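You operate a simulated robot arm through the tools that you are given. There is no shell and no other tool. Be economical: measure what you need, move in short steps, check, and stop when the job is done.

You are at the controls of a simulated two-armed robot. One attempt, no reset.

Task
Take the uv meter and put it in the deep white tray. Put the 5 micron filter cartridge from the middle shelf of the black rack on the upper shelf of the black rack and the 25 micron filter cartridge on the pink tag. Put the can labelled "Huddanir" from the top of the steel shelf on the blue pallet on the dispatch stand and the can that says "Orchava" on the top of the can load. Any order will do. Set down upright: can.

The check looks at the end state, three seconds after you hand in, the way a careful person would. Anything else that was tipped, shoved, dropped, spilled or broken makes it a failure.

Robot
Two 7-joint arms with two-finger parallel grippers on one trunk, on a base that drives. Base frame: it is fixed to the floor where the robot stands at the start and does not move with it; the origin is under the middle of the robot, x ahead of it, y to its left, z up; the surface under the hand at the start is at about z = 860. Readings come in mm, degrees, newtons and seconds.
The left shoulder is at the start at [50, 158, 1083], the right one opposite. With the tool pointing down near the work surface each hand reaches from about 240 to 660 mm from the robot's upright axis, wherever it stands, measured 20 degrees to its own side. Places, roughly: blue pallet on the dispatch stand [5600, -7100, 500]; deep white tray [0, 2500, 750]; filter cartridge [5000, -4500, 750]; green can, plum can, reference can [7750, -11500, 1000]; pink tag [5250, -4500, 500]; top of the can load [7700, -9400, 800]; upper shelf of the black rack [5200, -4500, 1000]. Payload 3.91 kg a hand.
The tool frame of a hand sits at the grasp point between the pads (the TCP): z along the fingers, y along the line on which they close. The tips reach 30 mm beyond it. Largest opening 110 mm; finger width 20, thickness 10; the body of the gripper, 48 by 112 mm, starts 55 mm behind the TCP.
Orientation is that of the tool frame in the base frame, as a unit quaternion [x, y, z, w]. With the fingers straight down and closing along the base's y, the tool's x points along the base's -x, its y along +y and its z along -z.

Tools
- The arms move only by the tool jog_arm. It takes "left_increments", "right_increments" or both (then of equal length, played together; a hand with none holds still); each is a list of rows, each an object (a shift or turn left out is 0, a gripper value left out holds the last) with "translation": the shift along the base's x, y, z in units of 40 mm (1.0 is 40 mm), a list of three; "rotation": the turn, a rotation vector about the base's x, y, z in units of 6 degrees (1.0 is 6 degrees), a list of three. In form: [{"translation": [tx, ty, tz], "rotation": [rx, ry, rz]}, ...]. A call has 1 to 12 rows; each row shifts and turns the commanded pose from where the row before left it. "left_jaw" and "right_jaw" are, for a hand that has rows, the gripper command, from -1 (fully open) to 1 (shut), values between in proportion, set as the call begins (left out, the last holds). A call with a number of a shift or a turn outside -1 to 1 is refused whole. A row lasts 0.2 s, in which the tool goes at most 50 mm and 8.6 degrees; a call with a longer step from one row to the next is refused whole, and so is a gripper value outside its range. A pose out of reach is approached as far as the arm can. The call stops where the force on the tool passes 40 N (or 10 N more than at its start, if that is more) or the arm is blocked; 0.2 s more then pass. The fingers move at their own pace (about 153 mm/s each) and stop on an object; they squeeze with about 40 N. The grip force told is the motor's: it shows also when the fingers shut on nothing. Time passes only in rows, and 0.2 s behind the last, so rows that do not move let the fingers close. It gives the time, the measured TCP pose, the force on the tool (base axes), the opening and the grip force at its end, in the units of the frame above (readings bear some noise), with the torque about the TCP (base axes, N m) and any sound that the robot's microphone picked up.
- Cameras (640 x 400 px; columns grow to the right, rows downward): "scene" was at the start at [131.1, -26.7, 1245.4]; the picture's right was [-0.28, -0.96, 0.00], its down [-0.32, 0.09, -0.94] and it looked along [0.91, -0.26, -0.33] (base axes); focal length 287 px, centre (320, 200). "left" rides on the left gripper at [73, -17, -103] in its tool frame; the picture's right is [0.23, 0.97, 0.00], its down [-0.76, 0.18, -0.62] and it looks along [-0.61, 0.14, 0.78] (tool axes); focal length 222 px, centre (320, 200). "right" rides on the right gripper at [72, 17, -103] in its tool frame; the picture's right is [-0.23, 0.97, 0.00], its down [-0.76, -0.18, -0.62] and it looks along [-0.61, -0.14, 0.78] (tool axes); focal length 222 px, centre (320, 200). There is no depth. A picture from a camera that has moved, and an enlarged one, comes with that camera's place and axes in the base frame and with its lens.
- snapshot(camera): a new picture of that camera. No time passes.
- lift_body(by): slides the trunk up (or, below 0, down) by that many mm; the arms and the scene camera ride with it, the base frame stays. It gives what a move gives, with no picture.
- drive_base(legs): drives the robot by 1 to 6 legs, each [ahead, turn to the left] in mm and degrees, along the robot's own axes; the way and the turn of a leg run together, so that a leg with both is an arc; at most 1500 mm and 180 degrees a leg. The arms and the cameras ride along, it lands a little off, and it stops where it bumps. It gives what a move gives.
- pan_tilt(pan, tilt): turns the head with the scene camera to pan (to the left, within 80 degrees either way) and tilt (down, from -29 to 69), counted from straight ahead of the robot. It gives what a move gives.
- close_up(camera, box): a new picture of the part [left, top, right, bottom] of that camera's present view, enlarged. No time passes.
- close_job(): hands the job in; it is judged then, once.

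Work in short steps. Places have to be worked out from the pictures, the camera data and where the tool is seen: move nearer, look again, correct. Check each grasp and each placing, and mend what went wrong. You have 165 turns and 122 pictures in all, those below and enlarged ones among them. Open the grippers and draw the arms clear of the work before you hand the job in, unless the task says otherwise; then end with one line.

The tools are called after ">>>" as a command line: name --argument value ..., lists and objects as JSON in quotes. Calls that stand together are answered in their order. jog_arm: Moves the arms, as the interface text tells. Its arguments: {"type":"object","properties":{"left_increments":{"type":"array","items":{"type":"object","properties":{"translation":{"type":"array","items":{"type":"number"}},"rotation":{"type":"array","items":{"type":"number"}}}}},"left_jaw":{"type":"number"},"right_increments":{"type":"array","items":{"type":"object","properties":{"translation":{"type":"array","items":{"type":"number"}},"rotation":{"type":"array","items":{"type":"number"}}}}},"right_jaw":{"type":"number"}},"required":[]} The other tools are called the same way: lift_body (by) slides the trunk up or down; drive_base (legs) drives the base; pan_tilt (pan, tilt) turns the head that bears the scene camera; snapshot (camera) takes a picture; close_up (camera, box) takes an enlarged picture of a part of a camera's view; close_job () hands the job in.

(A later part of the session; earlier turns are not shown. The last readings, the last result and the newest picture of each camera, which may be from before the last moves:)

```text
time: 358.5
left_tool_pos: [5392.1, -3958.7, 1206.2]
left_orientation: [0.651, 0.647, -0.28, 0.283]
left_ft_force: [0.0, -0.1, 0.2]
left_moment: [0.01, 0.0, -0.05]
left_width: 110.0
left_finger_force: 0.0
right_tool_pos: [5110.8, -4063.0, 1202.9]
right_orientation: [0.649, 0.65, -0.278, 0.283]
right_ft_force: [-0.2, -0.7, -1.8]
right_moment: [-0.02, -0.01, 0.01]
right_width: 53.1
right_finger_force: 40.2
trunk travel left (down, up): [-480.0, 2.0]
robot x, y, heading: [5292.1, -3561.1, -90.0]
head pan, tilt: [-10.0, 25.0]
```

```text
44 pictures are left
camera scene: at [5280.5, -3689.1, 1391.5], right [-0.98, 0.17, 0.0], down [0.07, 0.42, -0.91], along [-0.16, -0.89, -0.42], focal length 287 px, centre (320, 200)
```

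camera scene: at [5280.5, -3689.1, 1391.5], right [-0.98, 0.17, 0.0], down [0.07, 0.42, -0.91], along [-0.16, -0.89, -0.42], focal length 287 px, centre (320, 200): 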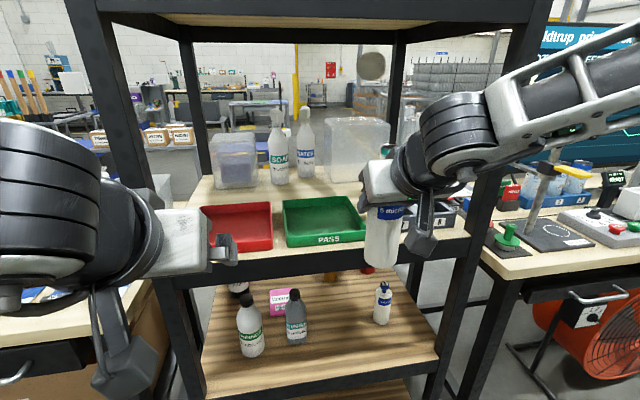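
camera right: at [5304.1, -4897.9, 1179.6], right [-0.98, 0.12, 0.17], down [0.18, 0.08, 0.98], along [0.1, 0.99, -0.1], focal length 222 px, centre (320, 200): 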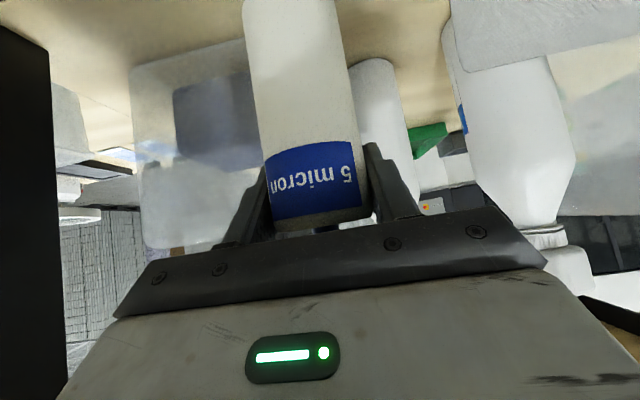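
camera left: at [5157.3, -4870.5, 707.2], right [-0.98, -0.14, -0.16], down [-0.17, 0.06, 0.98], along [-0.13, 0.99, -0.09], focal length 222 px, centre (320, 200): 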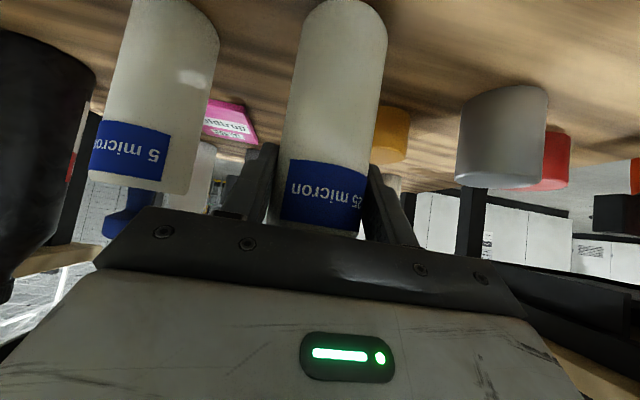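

Free patch behind the PASS tray: x 5080–5230, y −4440..−4600. I drive 262 mm forward (below bump distance) and extend the hand over the tray at z≈1200.

>>> drive_base --legs '[[262, 0]]'

>>> jog_arm --right_increments '[{"translation": [0.1, -0.8, 0]}, {"translation": [0.1, -0.8, 0]}, {"translation": [0.1, -0.8, 0]}, {"translation": [0.1, -0.8, 0]}, {"translation": [0, -0.8, -0.1]}, {"translation": [0, -0.3, -0.1]}, {}]'

>>> snapshot --camera "scene"

>>> snapshot --camera "right"

```text
time: 360.4
left_tool_pos: [5391.9, -4222.2, 1206.2]
left_orientation: [0.652, 0.647, -0.279, 0.281]
left_ft_force: [-0.1, -1.0, 0.5]
left_moment: [0.03, -0.01, 0.02]
left_width: 110.0
left_finger_force: 0.1
right_tool_pos: [5108.9, -4326.4, 1202.1]
right_orientation: [0.649, 0.649, -0.279, 0.283]
right_ft_force: [-0.1, -0.3, -2.0]
right_moment: [-0.02, 0.01, -0.01]
right_width: 53.2
right_finger_force: 39.8
trunk travel left (down, up): [-480.0, 2.0]
robot x, y, heading: [5295.8, -3820.9, -89.8]
head pan, tilt: [-10.0, 25.0]
```

```text
time: 362.0
left_tool_pos: [5391.6, -4221.7, 1206.9]
left_orientation: [0.651, 0.646, -0.28, 0.282]
left_ft_force: [-0.1, 0.2, -0.4]
left_moment: [-0.01, 0.04, 0.01]
left_width: 110.2
left_finger_force: 0.1
right_tool_pos: [5105.5, -4473.2, 1195.5]
right_orientation: [0.649, 0.649, -0.278, 0.283]
right_ft_force: [0.7, -0.5, -1.0]
right_moment: [-0.01, -0.01, -0.02]
right_width: 52.9
right_finger_force: 40.6
right hand out of reach, approached as far as the arm can: row 5, 6
trunk travel left (down, up): [-480.0, 2.0]
robot x, y, heading: [5293.6, -3817.4, -89.9]
head pan, tilt: [-10.0, 25.0]
```

```text
43 pictures are left
camera scene: at [5279.6, -3951.5, 1391.5], right [-0.98, 0.18, 0.0], down [0.07, 0.42, -0.91], along [-0.16, -0.89, -0.42], focal length 287 px, centre (320, 200)
```

scene: 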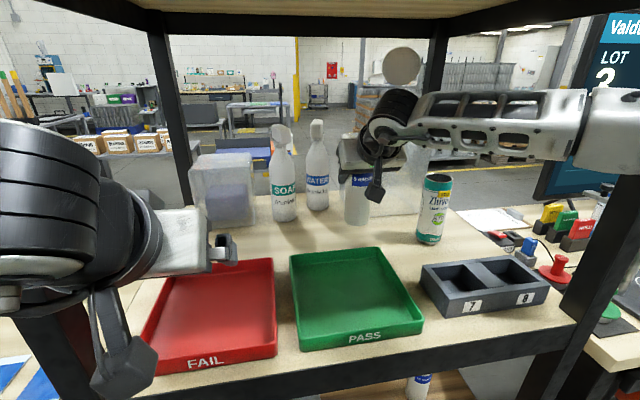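

```text
42 pictures are left
camera right: at [5122.8, -4348.1, 1213.2], right [0.97, -0.15, 0.17], down [-0.18, -0.07, 0.98], along [-0.14, -0.99, -0.09], focal length 222 px, centre (320, 200)
```

right: 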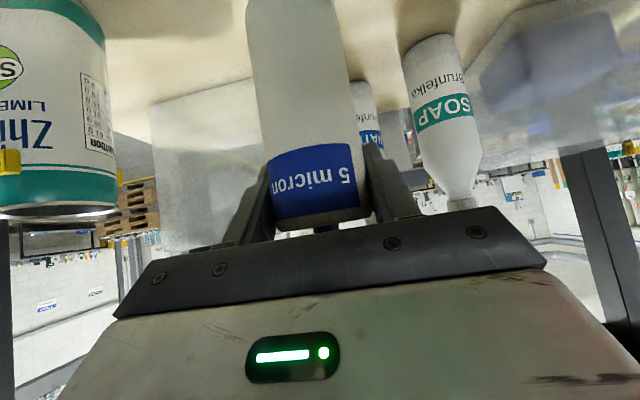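

Position (5105,−4473): 20 mm behind the tray rim, well clear of other items. Lower toward the shelf (contact expected near z≈1121).

>>> jog_arm --right_increments '[{"translation": [0, -0.1, -0.5]}, {"translation": [0, -0.1, -0.5]}, {"translation": [0, 0, -0.4]}, {"translation": [0, 0, -0.2]}, {}]'

>>> snapshot --camera "scene"

```text
time: 363.2
left_tool_pos: [5391.1, -4222.0, 1206.5]
left_orientation: [0.651, 0.647, -0.28, 0.283]
left_ft_force: [0.3, -0.3, -0.3]
left_moment: [0.01, 0.0, 0.0]
left_width: 109.7
left_finger_force: 0.1
right_tool_pos: [5097.1, -4469.1, 1132.3]
right_orientation: [0.649, 0.649, -0.278, 0.283]
right_ft_force: [0.3, 0.2, -1.2]
right_moment: [0.0, 0.04, -0.01]
right_width: 52.9
right_finger_force: 39.7
right hand out of reach, approached as far as the arm can: row 1, 2, 3
trunk travel left (down, up): [-480.0, 2.0]
robot x, y, heading: [5295.1, -3817.4, -90.1]
head pan, tilt: [-10.0, 25.0]
```

```text
41 pictures are left
camera scene: at [5279.6, -3951.7, 1391.5], right [-0.98, 0.18, 0.0], down [0.07, 0.42, -0.91], along [-0.16, -0.89, -0.42], focal length 287 px, centre (320, 200)
```

scene: 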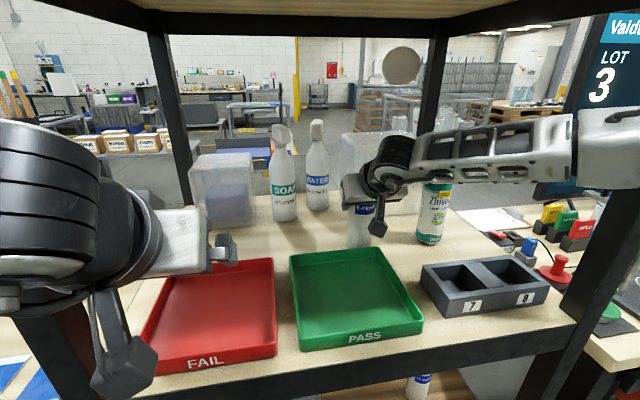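

Nearly down. Lower in 3 mm steps until contact.

>>> jog_arm --right_increments '[{"translation": [0, 0, -0.1]}, {"translation": [0, 0, -0.1]}, {"translation": [0, 0, -0.06]}, {}]'

```text
time: 364.2
left_tool_pos: [5391.8, -4221.8, 1206.0]
left_orientation: [0.651, 0.646, -0.28, 0.283]
left_ft_force: [-0.1, -0.2, 0.7]
left_moment: [0.01, -0.02, -0.01]
left_width: 110.2
left_finger_force: 0.0
right_tool_pos: [5096.1, -4467.8, 1123.9]
right_orientation: [0.648, 0.649, -0.279, 0.284]
right_ft_force: [-0.1, -0.6, 0.8]
right_moment: [-0.13, 0.08, -0.02]
right_width: 52.9
right_finger_force: 39.9
right hand out of reach, approached as far as the arm can: row 2
trunk travel left (down, up): [-480.0, 2.0]
robot x, y, heading: [5289.8, -3819.7, -90.1]
head pan, tilt: [-10.0, 25.0]
```

>>> jog_arm --right_increments '[{"translation": [0, 0, -0.06]}, {}]'

>>> close_up --camera "scene" --box '[300, 150, 460, 260]'

```text
time: 364.8
left_tool_pos: [5390.3, -4221.7, 1205.9]
left_orientation: [0.651, 0.647, -0.28, 0.283]
left_ft_force: [-0.5, 0.0, 1.0]
left_moment: [-0.03, 0.01, 0.03]
left_width: 110.0
left_finger_force: 0.2
right_tool_pos: [5096.5, -4467.7, 1125.0]
right_orientation: [0.648, 0.649, -0.28, 0.284]
right_ft_force: [-0.6, -2.8, 10.7]
right_moment: [-0.31, 0.4, 0.03]
right_width: 52.9
right_finger_force: 39.9
trunk travel left (down, up): [-480.0, 2.0]
robot x, y, heading: [5292.9, -3823.0, -90.2]
head pan, tilt: [-10.0, 25.0]
```

```text
3.64 times, centred on (380, 205) of scene
camera zoom: at [5280.0, -3950.5, 1391.8], right [-0.98, 0.18, 0.0], down [0.07, 0.42, -0.91], along [-0.16, -0.89, -0.42], focal length 1043 px, centre (102, 182)
```

zoom: 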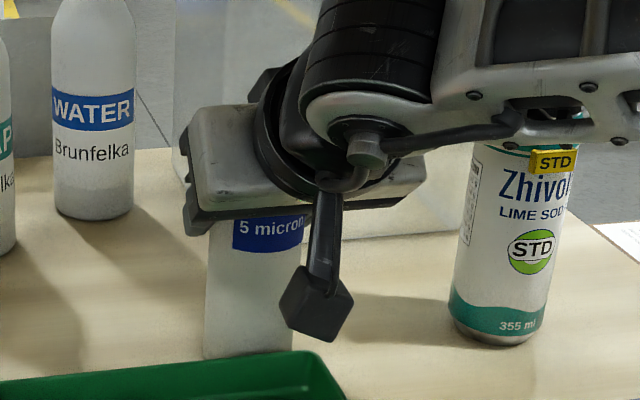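

Contact (10 N). Release and rise straight, then withdraw.

>>> jog_arm --right_increments '[{"translation": [0, 0, 0.04]}, {}, {}]' --right_jaw -0.5

>>> jog_arm --right_increments '[{"translation": [0, 0, 0.6]}, {"translation": [0, 0.1, 0.8]}, {"translation": [0, 0.5, 0.8]}, {"translation": [0, 0.9, 0.3]}, {"translation": [0, 0.9, 0]}, {"translation": [0, 0.9, 0]}, {"translation": [0, 0.9, 0]}, {}]'

>>> snapshot --camera "scene"

```text
time: 365.6
left_tool_pos: [5390.9, -4220.9, 1205.5]
left_orientation: [0.65, 0.647, -0.28, 0.284]
left_ft_force: [0.3, 0.4, 0.1]
left_moment: [-0.01, 0.03, 0.01]
left_width: 110.0
left_finger_force: 0.0
right_tool_pos: [5096.0, -4467.7, 1123.1]
right_orientation: [0.649, 0.649, -0.278, 0.283]
right_ft_force: [0.2, 0.1, -0.4]
right_moment: [0.02, 0.01, -0.03]
right_width: 82.4
right_finger_force: 0.0
trunk travel left (down, up): [-480.0, 2.0]
robot x, y, heading: [5293.9, -3818.0, -90.2]
head pan, tilt: [-10.0, 25.0]
```

```text
time: 367.4
left_tool_pos: [5390.9, -4221.5, 1206.0]
left_orientation: [0.651, 0.647, -0.279, 0.283]
left_ft_force: [-0.4, 0.0, -0.1]
left_moment: [0.02, -0.01, -0.01]
left_width: 109.7
left_finger_force: 0.0
right_tool_pos: [5097.0, -4301.1, 1223.1]
right_orientation: [0.649, 0.649, -0.278, 0.283]
right_ft_force: [0.7, 0.1, 0.4]
right_moment: [0.0, -0.01, 0.02]
right_width: 82.5
right_finger_force: 0.0
trunk travel left (down, up): [-480.0, 2.0]
robot x, y, heading: [5289.6, -3819.9, -90.2]
head pan, tilt: [-10.0, 25.0]
```

```text
39 pictures are left
camera scene: at [5279.7, -3952.0, 1391.4], right [-0.98, 0.18, 0.0], down [0.07, 0.42, -0.91], along [-0.16, -0.89, -0.42], focal length 287 px, centre (320, 200)
```

scene: 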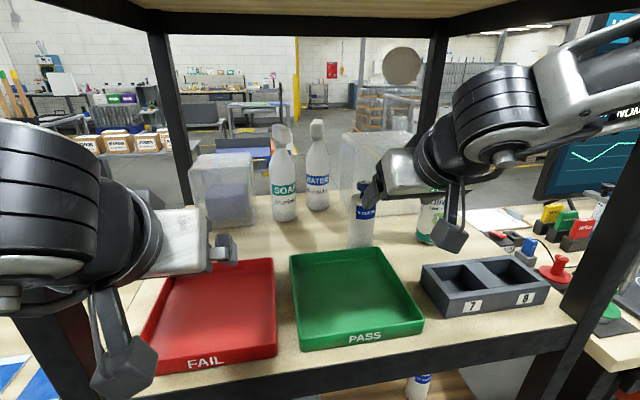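

The 5 micron stands on the upper shelf; nothing disturbed. I back away, stow the right hand pointing down and close in, then drive round to the back for the 25 micron.

>>> drive_base --legs '[[-440, 0]]'

>>> jog_arm --right_increments '[{"translation": [-0.2, 0.6, 0], "rotation": [1, 0, 0]}, {"translation": [-0.2, 0.6, 0], "rotation": [1, 0, 0]}, {"translation": [-0.2, 0.6, 0], "rotation": [1, 0, 0]}, {"translation": [-0.2, 0.6, 0], "rotation": [1, 0, 0]}, {"translation": [-0.2, 0.6, 0], "rotation": [1, 0, 0]}, {"translation": [-0.2, 0.6, 0], "rotation": [1, 0, 0]}, {"translation": [-0.2, 0.6, 0], "rotation": [1, 0, 0]}, {"translation": [-0.2, 0.6, 0], "rotation": [1, 0, 0]}, {"translation": [-0.2, 0.5, 0]}, {}]'

>>> drive_base --legs '[[0, 90], [1500, 0], [1400, 0], [0, -78]]'

>>> drive_base --legs '[[1500, 0], [400, 0], [0, -97.5], [1500, 0], [1500, 0], [240, 0]]'

```text
time: 370.1
left_tool_pos: [5392.3, -3781.3, 1207.1]
left_orientation: [0.651, 0.646, -0.28, 0.282]
left_ft_force: [-0.6, 0.1, 0.2]
left_moment: [0.01, -0.01, 0.0]
left_width: 110.0
left_finger_force: 0.0
right_tool_pos: [5096.4, -3860.1, 1221.6]
right_orientation: [0.649, 0.649, -0.279, 0.283]
right_ft_force: [0.1, 0.9, 0.8]
right_moment: [0.0, 0.02, -0.02]
right_width: 82.4
right_finger_force: 0.0
trunk travel left (down, up): [-480.0, 2.0]
robot x, y, heading: [5294.6, -3378.8, -90.1]
head pan, tilt: [-10.0, 25.0]
```

```text
time: 372.3
left_tool_pos: [5393.0, -3781.7, 1205.6]
left_orientation: [0.651, 0.646, -0.281, 0.283]
left_ft_force: [0.0, -0.1, 0.2]
left_moment: [0.01, -0.01, -0.01]
left_width: 110.0
left_finger_force: 0.0
right_tool_pos: [5024.6, -3650.2, 1224.1]
right_orientation: [0.707, 0.707, 0.01, -0.006]
right_ft_force: [-0.5, 0.0, -0.2]
right_moment: [-0.01, 0.01, -0.02]
right_width: 82.4
right_finger_force: 0.1
trunk travel left (down, up): [-480.0, 2.0]
robot x, y, heading: [5294.2, -3380.9, -90.2]
head pan, tilt: [-10.0, 25.0]
```

```text
time: 393.4
left_tool_pos: [8340.2, -3825.2, 1205.0]
left_orientation: [0.591, 0.702, -0.254, 0.307]
left_ft_force: [-0.5, 0.9, 0.0]
left_moment: [0.0, 0.01, 0.05]
left_width: 109.9
left_finger_force: 0.1
right_tool_pos: [7955.9, -3759.1, 1223.8]
right_orientation: [0.643, 0.766, 0.009, -0.007]
right_ft_force: [0.2, 0.9, 0.6]
right_moment: [-0.02, 0.02, 0.0]
right_width: 82.5
right_finger_force: 0.1
trunk travel left (down, up): [-480.0, 2.0]
robot x, y, heading: [8175.7, -3450.5, -79.9]
head pan, tilt: [-10.0, 25.0]
```

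```text
time: 422.5
left_tool_pos: [4855.9, -5444.7, 1205.8]
left_orientation: [0.918, -0.007, -0.397, 0.001]
left_ft_force: [-0.2, -0.3, -0.4]
left_moment: [0.0, -0.01, -0.01]
left_width: 110.1
left_finger_force: 0.0
right_tool_pos: [4992.1, -5078.4, 1223.3]
right_orientation: [1.0, -0.005, 0.011, 0.003]
right_ft_force: [-0.3, -0.6, -0.1]
right_moment: [0.0, -0.04, 0.01]
right_width: 82.4
right_finger_force: 0.0
trunk travel left (down, up): [-480.0, 2.0]
robot x, y, heading: [5259.6, -5348.8, 179.3]
head pan, tilt: [-10.0, 25.0]
```

Align behind the rack at x≈5341 facing +y, lower the trunk, flatten the left hand to 70° and shift it to x≈5141.

>>> drive_base --legs '[[-82, 0], [0, -89.3], [-60, 0]]'

>>> lift_body --by -375

>>> jog_arm --left_increments '[{"translation": [-0.5, 0.2, -0.3], "rotation": [0.92, 0, 0]}, {"translation": [-0.5, 0.2, -0.3], "rotation": [0.92, 0, 0]}, {"translation": [-0.5, 0.2, -0.5], "rotation": [0.92, 0, 0]}, {"translation": [-0.5, 0.2, -0.6], "rotation": [0.92, 0, 0]}, {"translation": [-0.4, 0.2, -0.7]}, {"translation": [0, 0, -0.7]}, {"translation": [0, 0, -0.4]}, {}]'

>>> snapshot --camera "scene"

>>> snapshot --camera "left"

```text
time: 427.9
left_tool_pos: [5239.2, -5013.6, 1206.5]
left_orientation: [0.651, -0.646, -0.285, -0.278]
left_ft_force: [0.1, -0.5, 0.1]
left_moment: [-0.01, 0.02, -0.01]
left_width: 109.9
left_finger_force: 0.0
right_tool_pos: [5607.7, -5140.9, 1223.0]
right_orientation: [0.712, -0.702, 0.005, 0.01]
right_ft_force: [-0.7, -0.4, 0.4]
right_moment: [0.01, -0.02, 0.03]
right_width: 82.3
right_finger_force: 0.0
trunk travel left (down, up): [-480.0, 2.0]
robot x, y, heading: [5339.7, -5410.9, 90.8]
head pan, tilt: [-10.0, 25.0]
```

```text
time: 431.5
left_tool_pos: [5239.4, -5011.7, 832.0]
left_orientation: [0.651, -0.646, -0.285, -0.279]
left_ft_force: [0.9, 0.1, -1.2]
left_moment: [0.02, 0.01, -0.01]
left_width: 110.1
left_finger_force: 0.0
right_tool_pos: [5606.6, -5140.3, 847.6]
right_orientation: [0.711, -0.703, 0.005, 0.01]
right_ft_force: [-0.7, -0.7, -0.6]
right_moment: [-0.01, 0.02, -0.03]
right_width: 82.5
right_finger_force: 0.1
trunk travel left (down, up): [-105.0, 377.0]
robot x, y, heading: [5340.7, -5412.7, 90.9]
head pan, tilt: [-10.0, 25.0]
```

```text
time: 433.3
left_tool_pos: [5192.4, -4980.3, 760.5]
left_orientation: [-0.577, 0.595, 0.38, 0.41]
left_ft_force: [0.0, 0.6, 0.2]
left_moment: [-0.02, 0.01, -0.01]
left_width: 109.9
left_finger_force: 0.1
left hand out of reach, approached as far as the arm can: row 3, 4, 5, 6, 7
right_tool_pos: [5607.9, -5139.9, 848.3]
right_orientation: [0.711, -0.703, 0.005, 0.011]
right_ft_force: [-0.2, -0.4, 0.1]
right_moment: [-0.04, -0.01, 0.0]
right_width: 82.3
right_finger_force: 0.1
trunk travel left (down, up): [-105.0, 377.0]
robot x, y, heading: [5338.1, -5411.5, 90.6]
head pan, tilt: [-10.0, 25.0]
```

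```text
38 pictures are left
camera scene: at [5356.9, -5282.0, 1016.5], right [0.99, -0.16, 0.0], down [-0.07, -0.42, -0.91], along [0.15, 0.89, -0.42], focal length 287 px, centre (320, 200)
```

scene: 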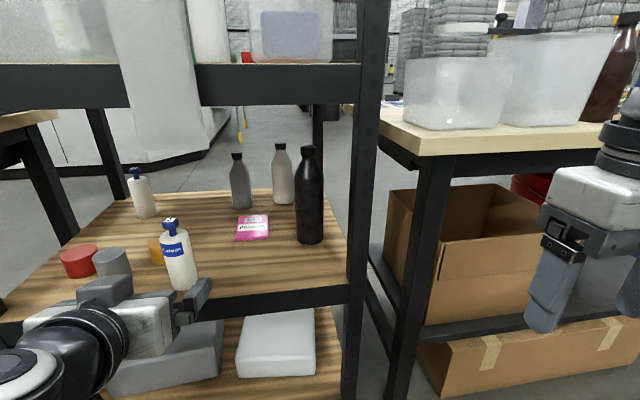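

```text
37 pictures are left
camera left: at [5204.2, -5104.3, 733.3], right [-0.97, -0.04, -0.23], down [-0.21, -0.28, 0.94], along [-0.1, 0.96, 0.27], focal length 222 px, centre (320, 200)
```

left: 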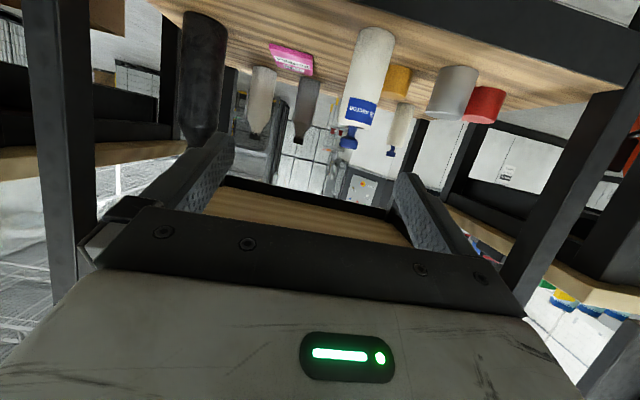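

The left hand is at ~68° tilt; low poses need more extension. I extend forward while lowering.

>>> jog_arm --left_increments '[{"translation": [0, 0.6, -0.3]}, {"translation": [0, 0.6, -0.4]}, {"translation": [-0.3, 0.5, -0.4]}, {"translation": [-0.4, 0.3, -0.4]}, {"translation": [-0.4, 0, -0.3]}, {}]'

>>> snapshot --camera "left"

```text
time: 434.7
left_tool_pos: [5172.2, -4891.9, 730.4]
left_orientation: [0.587, -0.581, -0.403, -0.395]
left_ft_force: [-0.5, -0.5, 0.1]
left_moment: [0.01, 0.02, 0.01]
left_width: 109.8
left_finger_force: 0.0
left hand out of reach, approached as far as the arm can: row 2, 3, 4, 5
right_tool_pos: [5606.2, -5139.6, 849.9]
right_orientation: [0.711, -0.703, 0.006, 0.01]
right_ft_force: [0.3, 0.2, -0.1]
right_moment: [0.01, 0.01, -0.02]
right_width: 82.6
right_finger_force: 0.1
trunk travel left (down, up): [-105.0, 377.0]
robot x, y, heading: [5339.2, -5412.0, 90.5]
head pan, tilt: [-10.0, 25.0]
```

```text
36 pictures are left
camera left: at [5190.7, -5015.1, 701.8], right [-0.97, -0.1, -0.21], down [-0.17, -0.31, 0.94], along [-0.15, 0.95, 0.28], focal length 222 px, centre (320, 200)
```

left: 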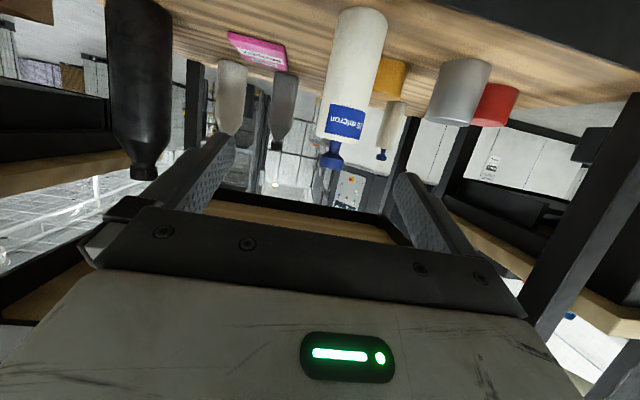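

I lower the trunk 48 mm to bring the hand to z≈682, turn 2.3° left to line up in x, and drive in 90 mm.

>>> lift_body --by -48

>>> drive_base --legs '[[0, 2.3], [75, 0]]'

>>> snapshot --camera "left"

>>> snapshot --camera "scene"

```text
time: 435.6
left_tool_pos: [5171.1, -4893.3, 683.5]
left_orientation: [0.588, -0.581, -0.402, -0.395]
left_ft_force: [0.5, 0.0, -0.2]
left_moment: [0.0, 0.0, 0.0]
left_width: 109.7
left_finger_force: 0.0
right_tool_pos: [5607.4, -5139.8, 799.9]
right_orientation: [0.711, -0.703, 0.006, 0.011]
right_ft_force: [0.0, 0.9, -1.1]
right_moment: [-0.02, -0.01, 0.03]
right_width: 82.5
right_finger_force: 0.0
trunk travel left (down, up): [-57.0, 425.0]
robot x, y, heading: [5337.3, -5411.9, 90.7]
head pan, tilt: [-10.0, 25.0]
```

```text
time: 437.1
left_tool_pos: [5147.3, -4825.5, 681.9]
left_orientation: [0.599, -0.568, -0.411, -0.387]
left_ft_force: [0.2, -0.2, -0.6]
left_moment: [-0.01, 0.0, 0.0]
left_width: 110.2
left_finger_force: 0.0
right_tool_pos: [5592.2, -5053.9, 800.5]
right_orientation: [0.725, -0.688, 0.005, 0.01]
right_ft_force: [-0.6, 0.2, 0.0]
right_moment: [-0.02, -0.02, 0.01]
right_width: 82.6
right_finger_force: 0.0
trunk travel left (down, up): [-57.0, 425.0]
robot x, y, heading: [5335.8, -5339.5, 93.3]
head pan, tilt: [-10.0, 25.0]
```

```text
35 pictures are left
camera left: at [5171.0, -4947.1, 653.9], right [-0.97, -0.14, -0.21], down [-0.16, -0.31, 0.94], along [-0.19, 0.94, 0.28], focal length 222 px, centre (320, 200)
```

left: 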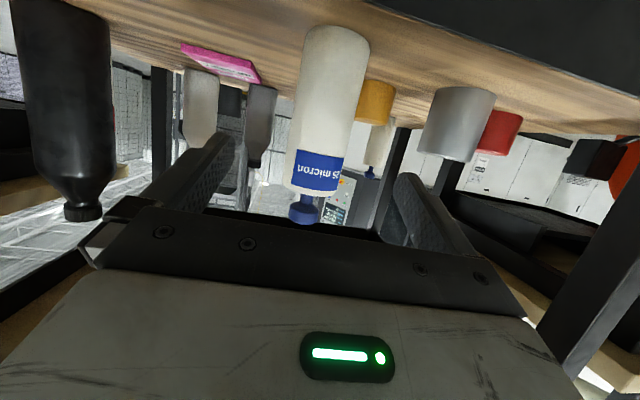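

```text
34 pictures are left
camera scene: at [5347.7, -5207.0, 968.5], right [0.99, -0.12, 0.0], down [-0.05, -0.42, -0.91], along [0.11, 0.9, -0.42], focal length 287 px, centre (320, 200)
```

scene: 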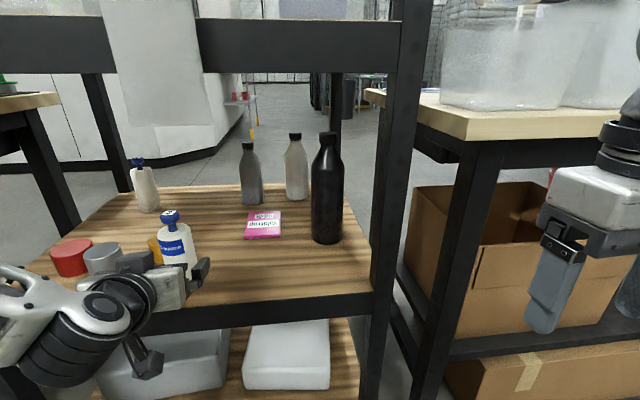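

Cartridge lines up (x≈5143). Drive in 80 mm and grasp.

>>> drive_base --legs '[[80, 0]]'

>>> jog_arm --left_increments '[{}, {}, {}, {}]' --left_jaw 1

>>> snapshot --camera "left"

```text
time: 438.1
left_tool_pos: [5142.8, -4746.2, 683.8]
left_orientation: [0.598, -0.569, -0.411, -0.387]
left_ft_force: [0.1, 0.0, 0.3]
left_moment: [0.01, 0.04, 0.01]
left_width: 110.0
left_finger_force: 0.0
right_tool_pos: [5588.5, -4976.0, 800.0]
right_orientation: [0.724, -0.689, 0.006, 0.011]
right_ft_force: [-0.3, -0.1, -0.5]
right_moment: [0.01, -0.01, 0.04]
right_width: 82.3
right_finger_force: 0.0
trunk travel left (down, up): [-57.0, 425.0]
robot x, y, heading: [5332.4, -5260.6, 93.1]
head pan, tilt: [-10.0, 25.0]
```

```text
time: 439.1
left_tool_pos: [5143.4, -4745.7, 683.0]
left_orientation: [0.598, -0.568, -0.412, -0.387]
left_ft_force: [-1.2, 0.6, 2.3]
left_moment: [0.05, 0.04, -0.01]
left_width: 53.0
left_finger_force: 40.0
right_tool_pos: [5587.9, -4976.8, 800.1]
right_orientation: [0.724, -0.689, 0.006, 0.011]
right_ft_force: [0.1, -0.3, 0.3]
right_moment: [0.0, 0.02, 0.02]
right_width: 82.4
right_finger_force: 0.1
trunk travel left (down, up): [-57.0, 425.0]
robot x, y, heading: [5331.7, -5255.7, 93.0]
head pan, tilt: [-10.0, 25.0]
```

```text
33 pictures are left
camera left: at [5167.3, -4867.6, 654.0], right [-0.97, -0.13, -0.21], down [-0.16, -0.31, 0.94], along [-0.19, 0.94, 0.28], focal length 222 px, centre (320, 200)
```

left: 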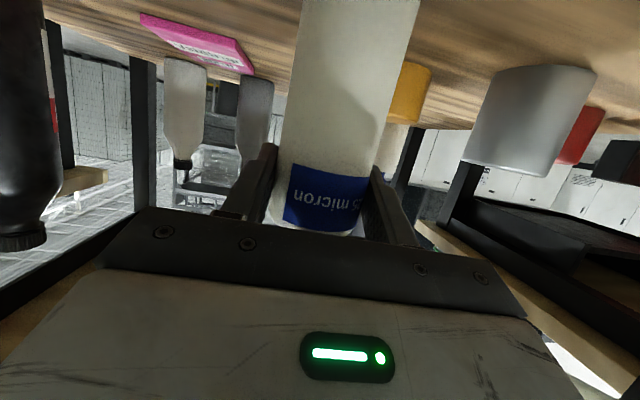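

Grasped. Tag recomputed: centre (5280,−4522), 93×142 mm. I lift 30 mm by the trunk, swing the base 12° right, and go forward 90 mm.

>>> lift_body --by 30

>>> drive_base --legs '[[0, -12], [90, 0]]'

>>> snapshot --camera "scene"

```text
time: 439.9
left_tool_pos: [5142.8, -4745.2, 713.3]
left_orientation: [0.599, -0.569, -0.41, -0.387]
left_ft_force: [0.5, 0.2, -0.9]
left_moment: [0.0, -0.02, 0.01]
left_width: 52.8
left_finger_force: 39.6
right_tool_pos: [5588.4, -4976.3, 829.7]
right_orientation: [0.724, -0.689, 0.005, 0.009]
right_ft_force: [-0.2, 0.5, -0.3]
right_moment: [0.0, 0.0, -0.02]
right_width: 82.7
right_finger_force: 0.1
trunk travel left (down, up): [-87.0, 395.0]
robot x, y, heading: [5335.8, -5257.8, 92.8]
head pan, tilt: [-10.0, 25.0]
```

```text
time: 441.7
left_tool_pos: [5266.2, -4667.5, 708.5]
left_orientation: [-0.531, 0.64, 0.357, 0.425]
left_ft_force: [0.2, 0.1, -1.1]
left_moment: [-0.01, -0.07, -0.03]
left_width: 52.9
left_finger_force: 40.3
right_tool_pos: [5650.3, -4971.7, 831.5]
right_orientation: [-0.649, 0.761, -0.005, -0.011]
right_ft_force: [0.0, 0.4, 0.6]
right_moment: [0.03, 0.02, -0.02]
right_width: 82.4
right_finger_force: 0.1
trunk travel left (down, up): [-87.0, 395.0]
robot x, y, heading: [5344.6, -5189.4, 81.2]
head pan, tilt: [-10.0, 25.0]
stopped in leg 2: the robot was blocked; the commanded pose is now the measured one
```

```text
32 pictures are left
camera scene: at [5379.6, -5070.1, 999.3], right [0.95, -0.32, 0.0], down [-0.13, -0.4, -0.91], along [0.29, 0.86, -0.42], focal length 287 px, centre (320, 200)
```

scene: 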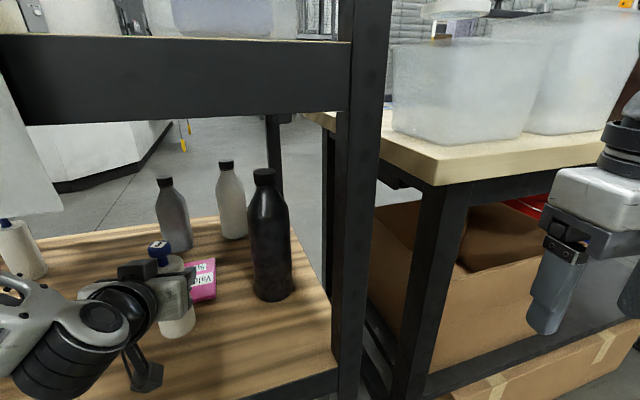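

Blocked lightly at the rack's foot. I extend the left arm the remaining 145 mm toward the tag.

>>> jog_arm --left_increments '[{"translation": [0.1, 0.8, 0]}, {"translation": [0.1, 0.8, 0]}, {"translation": [0.1, 0.8, 0]}, {"translation": [0.1, 0.8, 0]}, {"translation": [0, 0.45, 0]}, {}]'

>>> snapshot --camera "scene"

>>> snapshot --camera "left"

```text
time: 442.5
left_tool_pos: [5324.3, -4671.6, 718.7]
left_orientation: [-0.475, 0.695, 0.301, 0.448]
left_ft_force: [0.1, 0.0, -1.8]
left_moment: [-0.03, -0.02, 0.03]
left_width: 53.1
left_finger_force: 40.6
right_tool_pos: [5650.9, -4988.1, 835.3]
right_orientation: [-0.65, 0.76, 0.004, -0.004]
right_ft_force: [0.2, -0.7, -0.2]
right_moment: [0.04, 0.02, 0.0]
right_width: 82.3
right_finger_force: 0.0
trunk travel left (down, up): [-87.0, 395.0]
robot x, y, heading: [5341.8, -5199.8, 81.7]
head pan, tilt: [-10.0, 25.0]
stopped in row 3 (left hand): the arm was blocked; the commanded pose is now the measured one
```

```text
31 pictures are left
camera scene: at [5379.6, -5089.2, 1002.2], right [0.95, -0.31, -0.01], down [-0.13, -0.38, -0.92], along [0.28, 0.87, -0.4], focal length 287 px, centre (320, 200)
```

scene: 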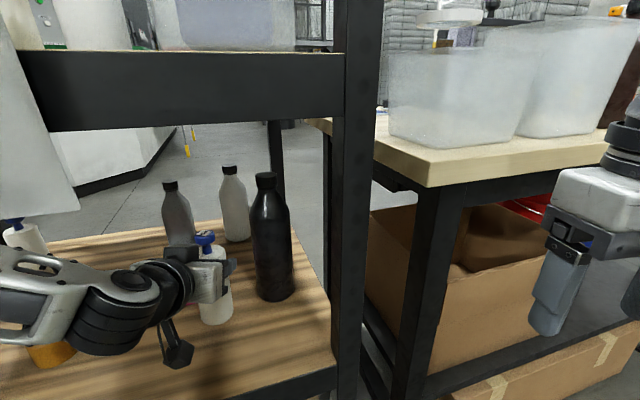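

```text
30 pictures are left
camera left: at [5294.0, -4794.1, 698.6], right [-0.94, 0.27, -0.21], down [-0.26, -0.16, 0.95], along [0.22, 0.95, 0.23], focal length 222 px, centre (320, 200)
```

left: 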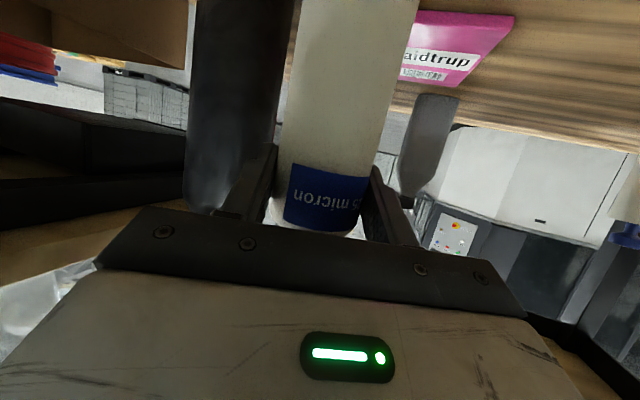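

The forearm met something (likely the hanging sheet/back frame) while bent. Nothing fell. I back out 160 mm, square up to heading 90°, and extend the arm first while outside.

>>> drive_base --legs '[[-170, 0], [0, 8.3]]'

>>> snapshot --camera "scene"

```text
time: 444.5
left_tool_pos: [5215.3, -4832.7, 695.3]
left_orientation: [-0.538, 0.661, 0.323, 0.41]
left_ft_force: [-0.3, 0.6, -1.2]
left_moment: [0.01, 0.0, -0.03]
left_width: 52.8
left_finger_force: 40.1
right_tool_pos: [5590.4, -5097.6, 830.9]
right_orientation: [-0.702, 0.712, -0.006, -0.012]
right_ft_force: [-0.7, -0.5, 0.2]
right_moment: [0.01, -0.02, 0.02]
right_width: 82.5
right_finger_force: 0.0
trunk travel left (down, up): [-87.0, 395.0]
robot x, y, heading: [5322.0, -5364.8, 89.8]
head pan, tilt: [-10.0, 25.0]
```

```text
29 pictures are left
camera scene: at [5336.1, -5234.2, 998.5], right [0.98, -0.18, 0.0], down [-0.08, -0.42, -0.91], along [0.16, 0.89, -0.42], focal length 287 px, centre (320, 200)
```

scene: 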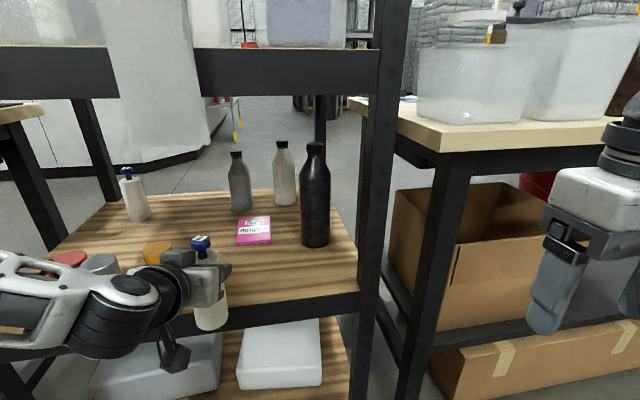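

Everything still stands. The hand got twisted ~16° when blocked; I rotate it back (so the cartridge is upright), raise it and extend to about (5272,−4730).

>>> jog_arm --left_increments '[{"translation": [0, 0, 0.6], "rotation": [0.24, 0.03, 0.63]}, {"translation": [0.3, 0.5, 0], "rotation": [0.24, 0.03, 0.63]}, {"translation": [0.3, 0.5, 0], "rotation": [0.24, 0.03, 0.63]}, {"translation": [0.3, 0.5, 0], "rotation": [0.24, 0.03, 0.63]}, {"translation": [0.3, 0.5, 0]}, {"translation": [0.2, 0.5, 0]}, {}]'

>>> snapshot --camera "scene"

```text
time: 446.1
left_tool_pos: [5269.7, -4732.3, 719.7]
left_orientation: [0.597, -0.57, -0.411, -0.387]
left_ft_force: [0.6, 0.5, -1.3]
left_moment: [-0.01, -0.02, 0.0]
left_width: 53.1
left_finger_force: 40.9
right_tool_pos: [5590.2, -5098.3, 830.2]
right_orientation: [-0.702, 0.712, -0.006, -0.011]
right_ft_force: [0.6, 0.7, 0.0]
right_moment: [-0.02, -0.02, 0.0]
right_width: 82.8
right_finger_force: 0.0
trunk travel left (down, up): [-87.0, 395.0]
robot x, y, heading: [5318.4, -5363.8, 89.8]
head pan, tilt: [-10.0, 25.0]
```

```text
28 pictures are left
camera scene: at [5336.2, -5234.1, 998.5], right [0.98, -0.18, 0.0], down [-0.08, -0.42, -0.91], along [0.16, 0.89, -0.42], focal length 287 px, centre (320, 200)
```

scene: 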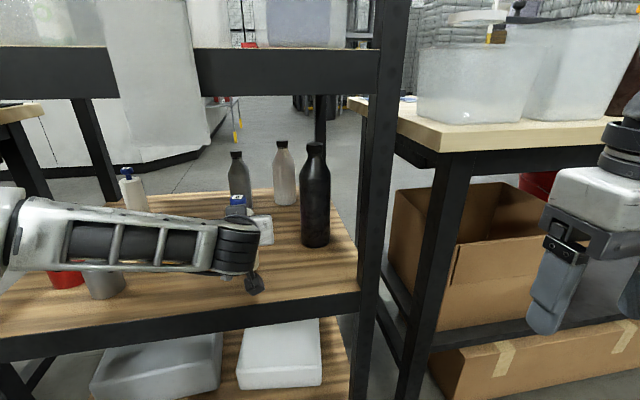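

Hand restored. To keep the upper arm below the sheet I raise the hand 70 mm relative, then lower the trunk 80 mm.

>>> jog_arm --left_increments '[{"translation": [0.1, 0, 0.6]}, {"translation": [0.1, 0, 0.6]}, {"translation": [0.05, 0.1, 0.6]}, {}]'

>>> lift_body --by -82

>>> drive_base --legs '[[110, 0]]'

>>> snapshot --camera "scene"

```text
time: 447.1
left_tool_pos: [5280.8, -4728.5, 791.9]
left_orientation: [0.597, -0.57, -0.411, -0.387]
left_ft_force: [0.0, 0.0, -1.2]
left_moment: [-0.01, 0.01, 0.0]
left_width: 52.9
left_finger_force: 40.4
right_tool_pos: [5589.9, -5099.6, 829.1]
right_orientation: [-0.702, 0.712, -0.006, -0.012]
right_ft_force: [-0.5, 0.3, 0.4]
right_moment: [0.02, 0.0, 0.01]
right_width: 82.4
right_finger_force: 0.0
trunk travel left (down, up): [-87.0, 395.0]
robot x, y, heading: [5315.9, -5361.8, 89.5]
head pan, tilt: [-10.0, 25.0]
```

```text
time: 448.3
left_tool_pos: [5281.5, -4728.7, 709.8]
left_orientation: [0.598, -0.57, -0.411, -0.386]
left_ft_force: [0.1, 0.4, -1.7]
left_moment: [-0.02, -0.01, 0.03]
left_width: 52.8
left_finger_force: 40.7
right_tool_pos: [5589.5, -5097.8, 748.4]
right_orientation: [-0.702, 0.712, -0.006, -0.012]
right_ft_force: [0.4, -0.7, -0.2]
right_moment: [0.01, -0.02, 0.0]
right_width: 82.3
right_finger_force: 0.0
trunk travel left (down, up): [-5.0, 477.0]
robot x, y, heading: [5319.0, -5362.0, 90.0]
head pan, tilt: [-10.0, 25.0]
```

```text
time: 449.5
left_tool_pos: [5280.8, -4618.1, 711.2]
left_orientation: [0.597, -0.57, -0.411, -0.387]
left_ft_force: [-0.5, -0.1, -1.1]
left_moment: [-0.03, 0.0, 0.05]
left_width: 52.8
left_finger_force: 39.6
right_tool_pos: [5591.3, -4988.3, 748.4]
right_orientation: [-0.702, 0.712, -0.006, -0.01]
right_ft_force: [0.4, 0.1, 0.6]
right_moment: [-0.03, -0.02, -0.01]
right_width: 82.6
right_finger_force: 0.0
trunk travel left (down, up): [-5.0, 477.0]
robot x, y, heading: [5314.5, -5253.2, 89.6]
head pan, tilt: [-10.0, 25.0]
```

```text
27 pictures are left
camera scene: at [5336.9, -5123.9, 916.5], right [0.98, -0.18, 0.0], down [-0.08, -0.42, -0.91], along [0.16, 0.89, -0.42], focal length 287 px, centre (320, 200)
```

scene: 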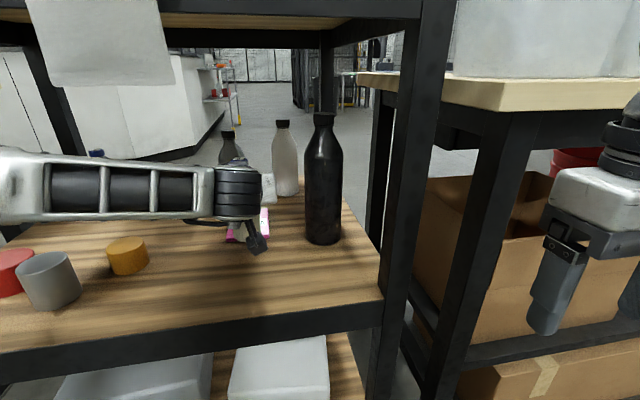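

No contact, forearm well under the sheet. Go 78 mm further and nudge +10 mm forward with the arm.

>>> drive_base --legs '[[76, 0]]'

>>> jog_arm --left_increments '[{"translation": [0, 0.25, -0.2]}, {"translation": [0, 0.1, -0.2]}, {}]'

>>> snapshot --camera "left"

```text
time: 450.6
left_tool_pos: [5281.6, -4541.2, 710.2]
left_orientation: [0.597, -0.57, -0.411, -0.386]
left_ft_force: [0.5, 0.2, -1.3]
left_moment: [-0.04, -0.02, 0.01]
left_width: 52.8
left_finger_force: 40.4
right_tool_pos: [5591.8, -4911.8, 748.1]
right_orientation: [-0.702, 0.712, -0.006, -0.011]
right_ft_force: [0.1, 0.1, -0.4]
right_moment: [-0.01, 0.0, -0.01]
right_width: 82.4
right_finger_force: 0.0
trunk travel left (down, up): [-5.0, 477.0]
robot x, y, heading: [5318.6, -5182.9, 89.5]
head pan, tilt: [-10.0, 25.0]
```

```text
time: 451.4
left_tool_pos: [5282.0, -4528.0, 693.9]
left_orientation: [0.597, -0.57, -0.411, -0.387]
left_ft_force: [-0.5, -1.2, -1.6]
left_moment: [-0.02, -0.01, -0.01]
left_width: 52.8
left_finger_force: 40.0
right_tool_pos: [5590.8, -4912.3, 748.0]
right_orientation: [-0.702, 0.712, -0.005, -0.01]
right_ft_force: [-0.3, 0.8, -1.0]
right_moment: [-0.04, -0.01, 0.01]
right_width: 82.6
right_finger_force: 0.0
trunk travel left (down, up): [-5.0, 477.0]
robot x, y, heading: [5321.3, -5176.5, 89.7]
head pan, tilt: [-10.0, 25.0]
```

```text
26 pictures are left
camera left: at [5306.2, -4649.4, 664.6], right [-0.97, -0.13, -0.2], down [-0.16, -0.31, 0.94], along [-0.19, 0.94, 0.28], focal length 222 px, centre (320, 200)
```

left: 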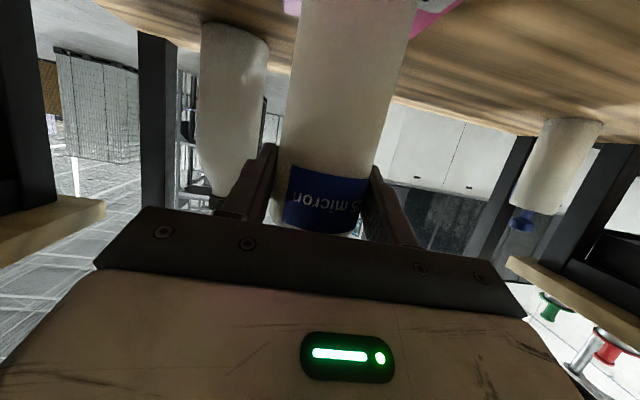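

Right over the tag. Lower gently to contact.

>>> jog_arm --left_increments '[{"translation": [0, 0, -0.07]}, {"translation": [0, 0, -0.07]}, {"translation": [0, 0, -0.06]}, {}]'

```text
time: 452.4
left_tool_pos: [5283.4, -4528.4, 691.8]
left_orientation: [0.595, -0.568, -0.413, -0.39]
left_ft_force: [-0.3, -2.0, 22.4]
left_moment: [-0.54, 0.03, 0.0]
left_width: 52.6
left_finger_force: 40.1
right_tool_pos: [5590.5, -4913.5, 748.9]
right_orientation: [-0.702, 0.712, -0.005, -0.012]
right_ft_force: [-0.1, 0.1, 0.5]
right_moment: [-0.01, -0.02, -0.02]
right_width: 82.7
right_finger_force: 0.1
trunk travel left (down, up): [-5.0, 477.0]
robot x, y, heading: [5317.8, -5175.8, 89.4]
head pan, tilt: [-10.0, 25.0]
```

Contact (22 N). Release partially, then back straight out with the base.

>>> jog_arm --left_increments '[{"translation": [0, 0, 0.1]}, {}, {}]' --left_jaw -1

>>> drive_base --legs '[[-350, 0]]'

>>> snapshot --camera "scene"

```text
time: 453.2
left_tool_pos: [5283.4, -4529.0, 690.1]
left_orientation: [0.597, -0.571, -0.411, -0.386]
left_ft_force: [-0.4, 0.4, -0.9]
left_moment: [0.01, -0.01, 0.0]
left_width: 109.9
left_finger_force: 0.1
right_tool_pos: [5592.3, -4912.4, 747.9]
right_orientation: [-0.702, 0.712, -0.006, -0.011]
right_ft_force: [0.2, -0.2, 0.3]
right_moment: [0.03, 0.0, -0.02]
right_width: 82.5
right_finger_force: 0.0
trunk travel left (down, up): [-5.0, 477.0]
robot x, y, heading: [5316.2, -5177.2, 89.6]
head pan, tilt: [-10.0, 25.0]
```

```text
time: 455.4
left_tool_pos: [5282.5, -4877.1, 689.6]
left_orientation: [0.595, -0.572, -0.409, -0.388]
left_ft_force: [-0.6, -0.2, 0.0]
left_moment: [-0.02, 0.01, 0.01]
left_width: 110.2
left_finger_force: 0.0
right_tool_pos: [5589.1, -5262.4, 748.5]
right_orientation: [-0.7, 0.714, -0.005, -0.011]
right_ft_force: [0.0, -0.3, 0.5]
right_moment: [-0.07, -0.03, 0.01]
right_width: 82.7
right_finger_force: 0.0
trunk travel left (down, up): [-5.0, 477.0]
robot x, y, heading: [5315.9, -5524.8, 89.1]
head pan, tilt: [-10.0, 25.0]
```

```text
25 pictures are left
camera scene: at [5335.0, -5396.3, 916.5], right [0.98, -0.18, 0.0], down [-0.08, -0.42, -0.91], along [0.17, 0.89, -0.42], focal length 287 px, centre (320, 200)
```

scene: 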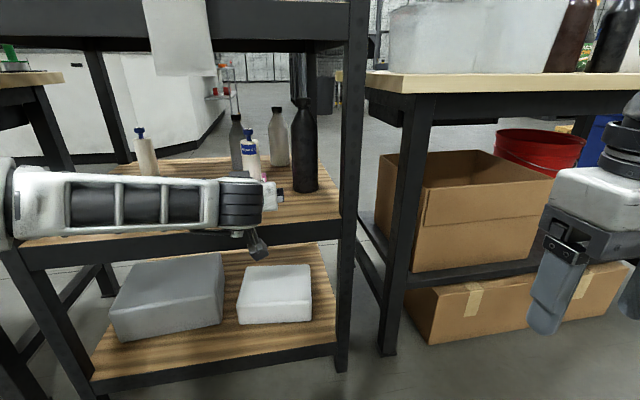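

The 25 micron stands on the pink tag. I back off more, fold the left hand back to pointing down, and raise the trunk for the drive to the cans.

>>> drive_base --legs '[[-150, 0]]'

>>> jog_arm --left_increments '[{"translation": [-0.2, -0.6, 0.2], "rotation": [-0.96, 0, -0.04]}, {"translation": [-0.2, -0.6, 0.2], "rotation": [-0.96, 0, -0.04]}, {"translation": [-0.2, -0.6, 0.2], "rotation": [-0.96, 0, -0.04]}, {"translation": [-0.2, -0.6, 0.2], "rotation": [-0.96, 0, -0.04]}, {"translation": [-0.2, -0.6, 0.2], "rotation": [-0.96, 0, -0.04]}, {"translation": [-0.2, -0.6, 0.2], "rotation": [-0.96, 0, -0.04]}, {"translation": [-0.2, -0.6, 0.2], "rotation": [-0.96, 0, -0.04]}, {"translation": [-0.2, -0.6, 0.2], "rotation": [-0.96, 0, -0.04]}, {"translation": [-0.2, -0.6, 0.2], "rotation": [-0.96, 0, -0.04]}, {"translation": [-0.2, -0.6, 0.2], "rotation": [-0.96, 0, -0.04]}, {"translation": [-0.2, -0.6, 0.2], "rotation": [-0.96, 0, -0.04]}, {"translation": [-0.2, -0.6, 0.2], "rotation": [-0.9, 0, -0.04]}]'

>>> lift_body --by 320

>>> drive_base --legs '[[0, -89], [1500, 0], [1500, 0], [850, 0], [0, -90]]'

>>> pan_tilt --pan 10 --tilt 8

>>> snapshot --camera "scene"

```text
time: 456.8
left_tool_pos: [5282.1, -5027.2, 689.4]
left_orientation: [0.595, -0.572, -0.41, -0.388]
left_ft_force: [-0.4, 0.3, 0.3]
left_moment: [-0.02, -0.02, -0.03]
left_width: 109.9
left_finger_force: 0.0
right_tool_pos: [5587.7, -5413.2, 746.9]
right_orientation: [-0.701, 0.713, -0.006, -0.012]
right_ft_force: [-0.4, 0.5, 0.5]
right_moment: [0.01, 0.0, -0.02]
right_width: 82.4
right_finger_force: 0.1
trunk travel left (down, up): [-5.0, 477.0]
robot x, y, heading: [5318.6, -5678.1, 89.2]
head pan, tilt: [-10.0, 25.0]
```

```text
time: 459.4
left_tool_pos: [5183.1, -5316.4, 786.4]
left_orientation: [-0.696, 0.718, 0.005, -0.008]
left_ft_force: [0.6, -0.3, 0.4]
left_moment: [-0.01, 0.01, 0.01]
left_width: 110.1
left_finger_force: 0.1
right_tool_pos: [5588.5, -5412.7, 748.0]
right_orientation: [-0.701, 0.713, -0.006, -0.011]
right_ft_force: [-0.7, -0.1, -0.3]
right_moment: [-0.02, -0.02, 0.03]
right_width: 82.5
right_finger_force: 0.0
trunk travel left (down, up): [-5.0, 477.0]
robot x, y, heading: [5316.6, -5681.0, 89.3]
head pan, tilt: [-10.0, 25.0]
```

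```text
time: 462.6
left_tool_pos: [5183.7, -5315.4, 1105.8]
left_orientation: [-0.697, 0.717, 0.007, -0.008]
left_ft_force: [-0.3, 0.4, 0.2]
left_moment: [-0.03, 0.02, 0.02]
left_width: 109.9
left_finger_force: 0.1
right_tool_pos: [5587.8, -5412.9, 1067.9]
right_orientation: [-0.701, 0.713, -0.006, -0.011]
right_ft_force: [0.7, 0.3, -0.2]
right_moment: [-0.02, -0.03, -0.01]
right_width: 82.6
right_finger_force: 0.0
trunk travel left (down, up): [-325.0, 157.0]
robot x, y, heading: [5315.1, -5677.0, 89.2]
head pan, tilt: [-10.0, 25.0]
```

```text
time: 488.9
left_tool_pos: [9315.1, -6063.7, 1105.7]
left_orientation: [0.711, 0.703, 0.008, 0.007]
left_ft_force: [-0.4, 0.6, -0.8]
left_moment: [-0.01, -0.04, 0.01]
left_width: 109.8
left_finger_force: 0.0
right_tool_pos: [8910.3, -5973.2, 1067.4]
right_orientation: [0.709, 0.705, 0.011, -0.007]
right_ft_force: [0.2, 0.2, -0.5]
right_moment: [-0.03, 0.01, 0.02]
right_width: 82.6
right_finger_force: 0.1
trunk travel left (down, up): [-325.0, 157.0]
robot x, y, heading: [9181.7, -5702.6, -89.6]
head pan, tilt: [-10.0, 25.0]
```

```text
time: 489.7
left_tool_pos: [9314.3, -6063.6, 1106.6]
left_orientation: [0.712, 0.702, 0.007, 0.006]
left_ft_force: [0.1, 0.4, 0.4]
left_moment: [0.04, 0.01, 0.04]
left_width: 110.1
left_finger_force: 0.1
right_tool_pos: [8910.5, -5972.3, 1066.9]
right_orientation: [0.709, 0.705, 0.011, -0.006]
right_ft_force: [-0.3, -0.3, -0.5]
right_moment: [0.02, 0.02, 0.0]
right_width: 82.7
right_finger_force: 0.1
trunk travel left (down, up): [-325.0, 157.0]
robot x, y, heading: [9180.3, -5704.2, -90.0]
head pan, tilt: [10.0, 8.0]
```

```text
24 pictures are left
camera scene: at [9197.9, -5835.8, 1264.1], right [-0.98, -0.18, 0.0], down [-0.02, 0.14, -0.99], along [0.18, -0.97, -0.14], focal length 287 px, centre (320, 200)
```

scene: 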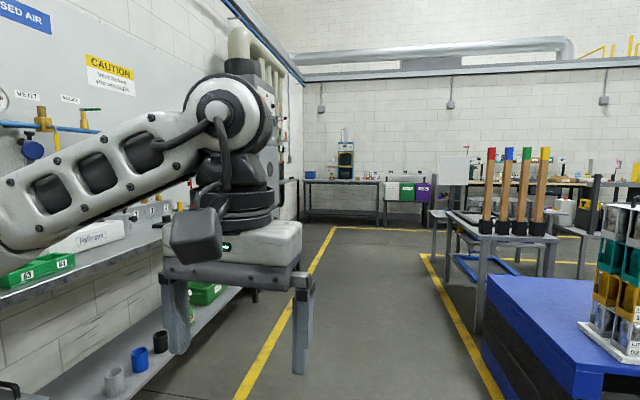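

The aisle runs clear down x≈9180. I zoom on the right part to identify the can load.

>>> close_up --camera "scene" --box '[420, 130, 640, 400]'

```text
1.48 times, centred on (530, 265) of scene
camera zoom: at [9197.9, -5835.8, 1264.1], right [-0.98, -0.18, 0.0], down [-0.02, 0.14, -0.99], along [0.18, -0.97, -0.14], focal length 425 px, centre (9, 104)
```

zoom: 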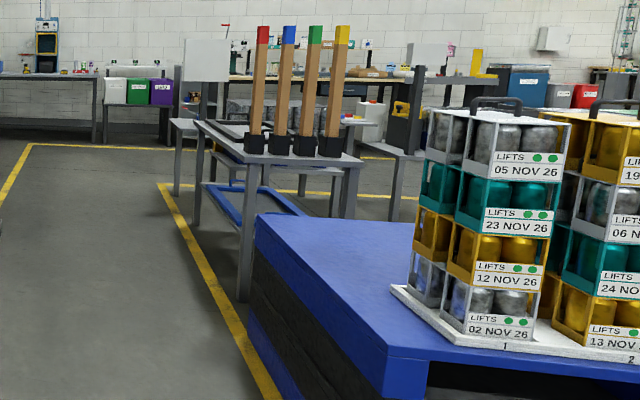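

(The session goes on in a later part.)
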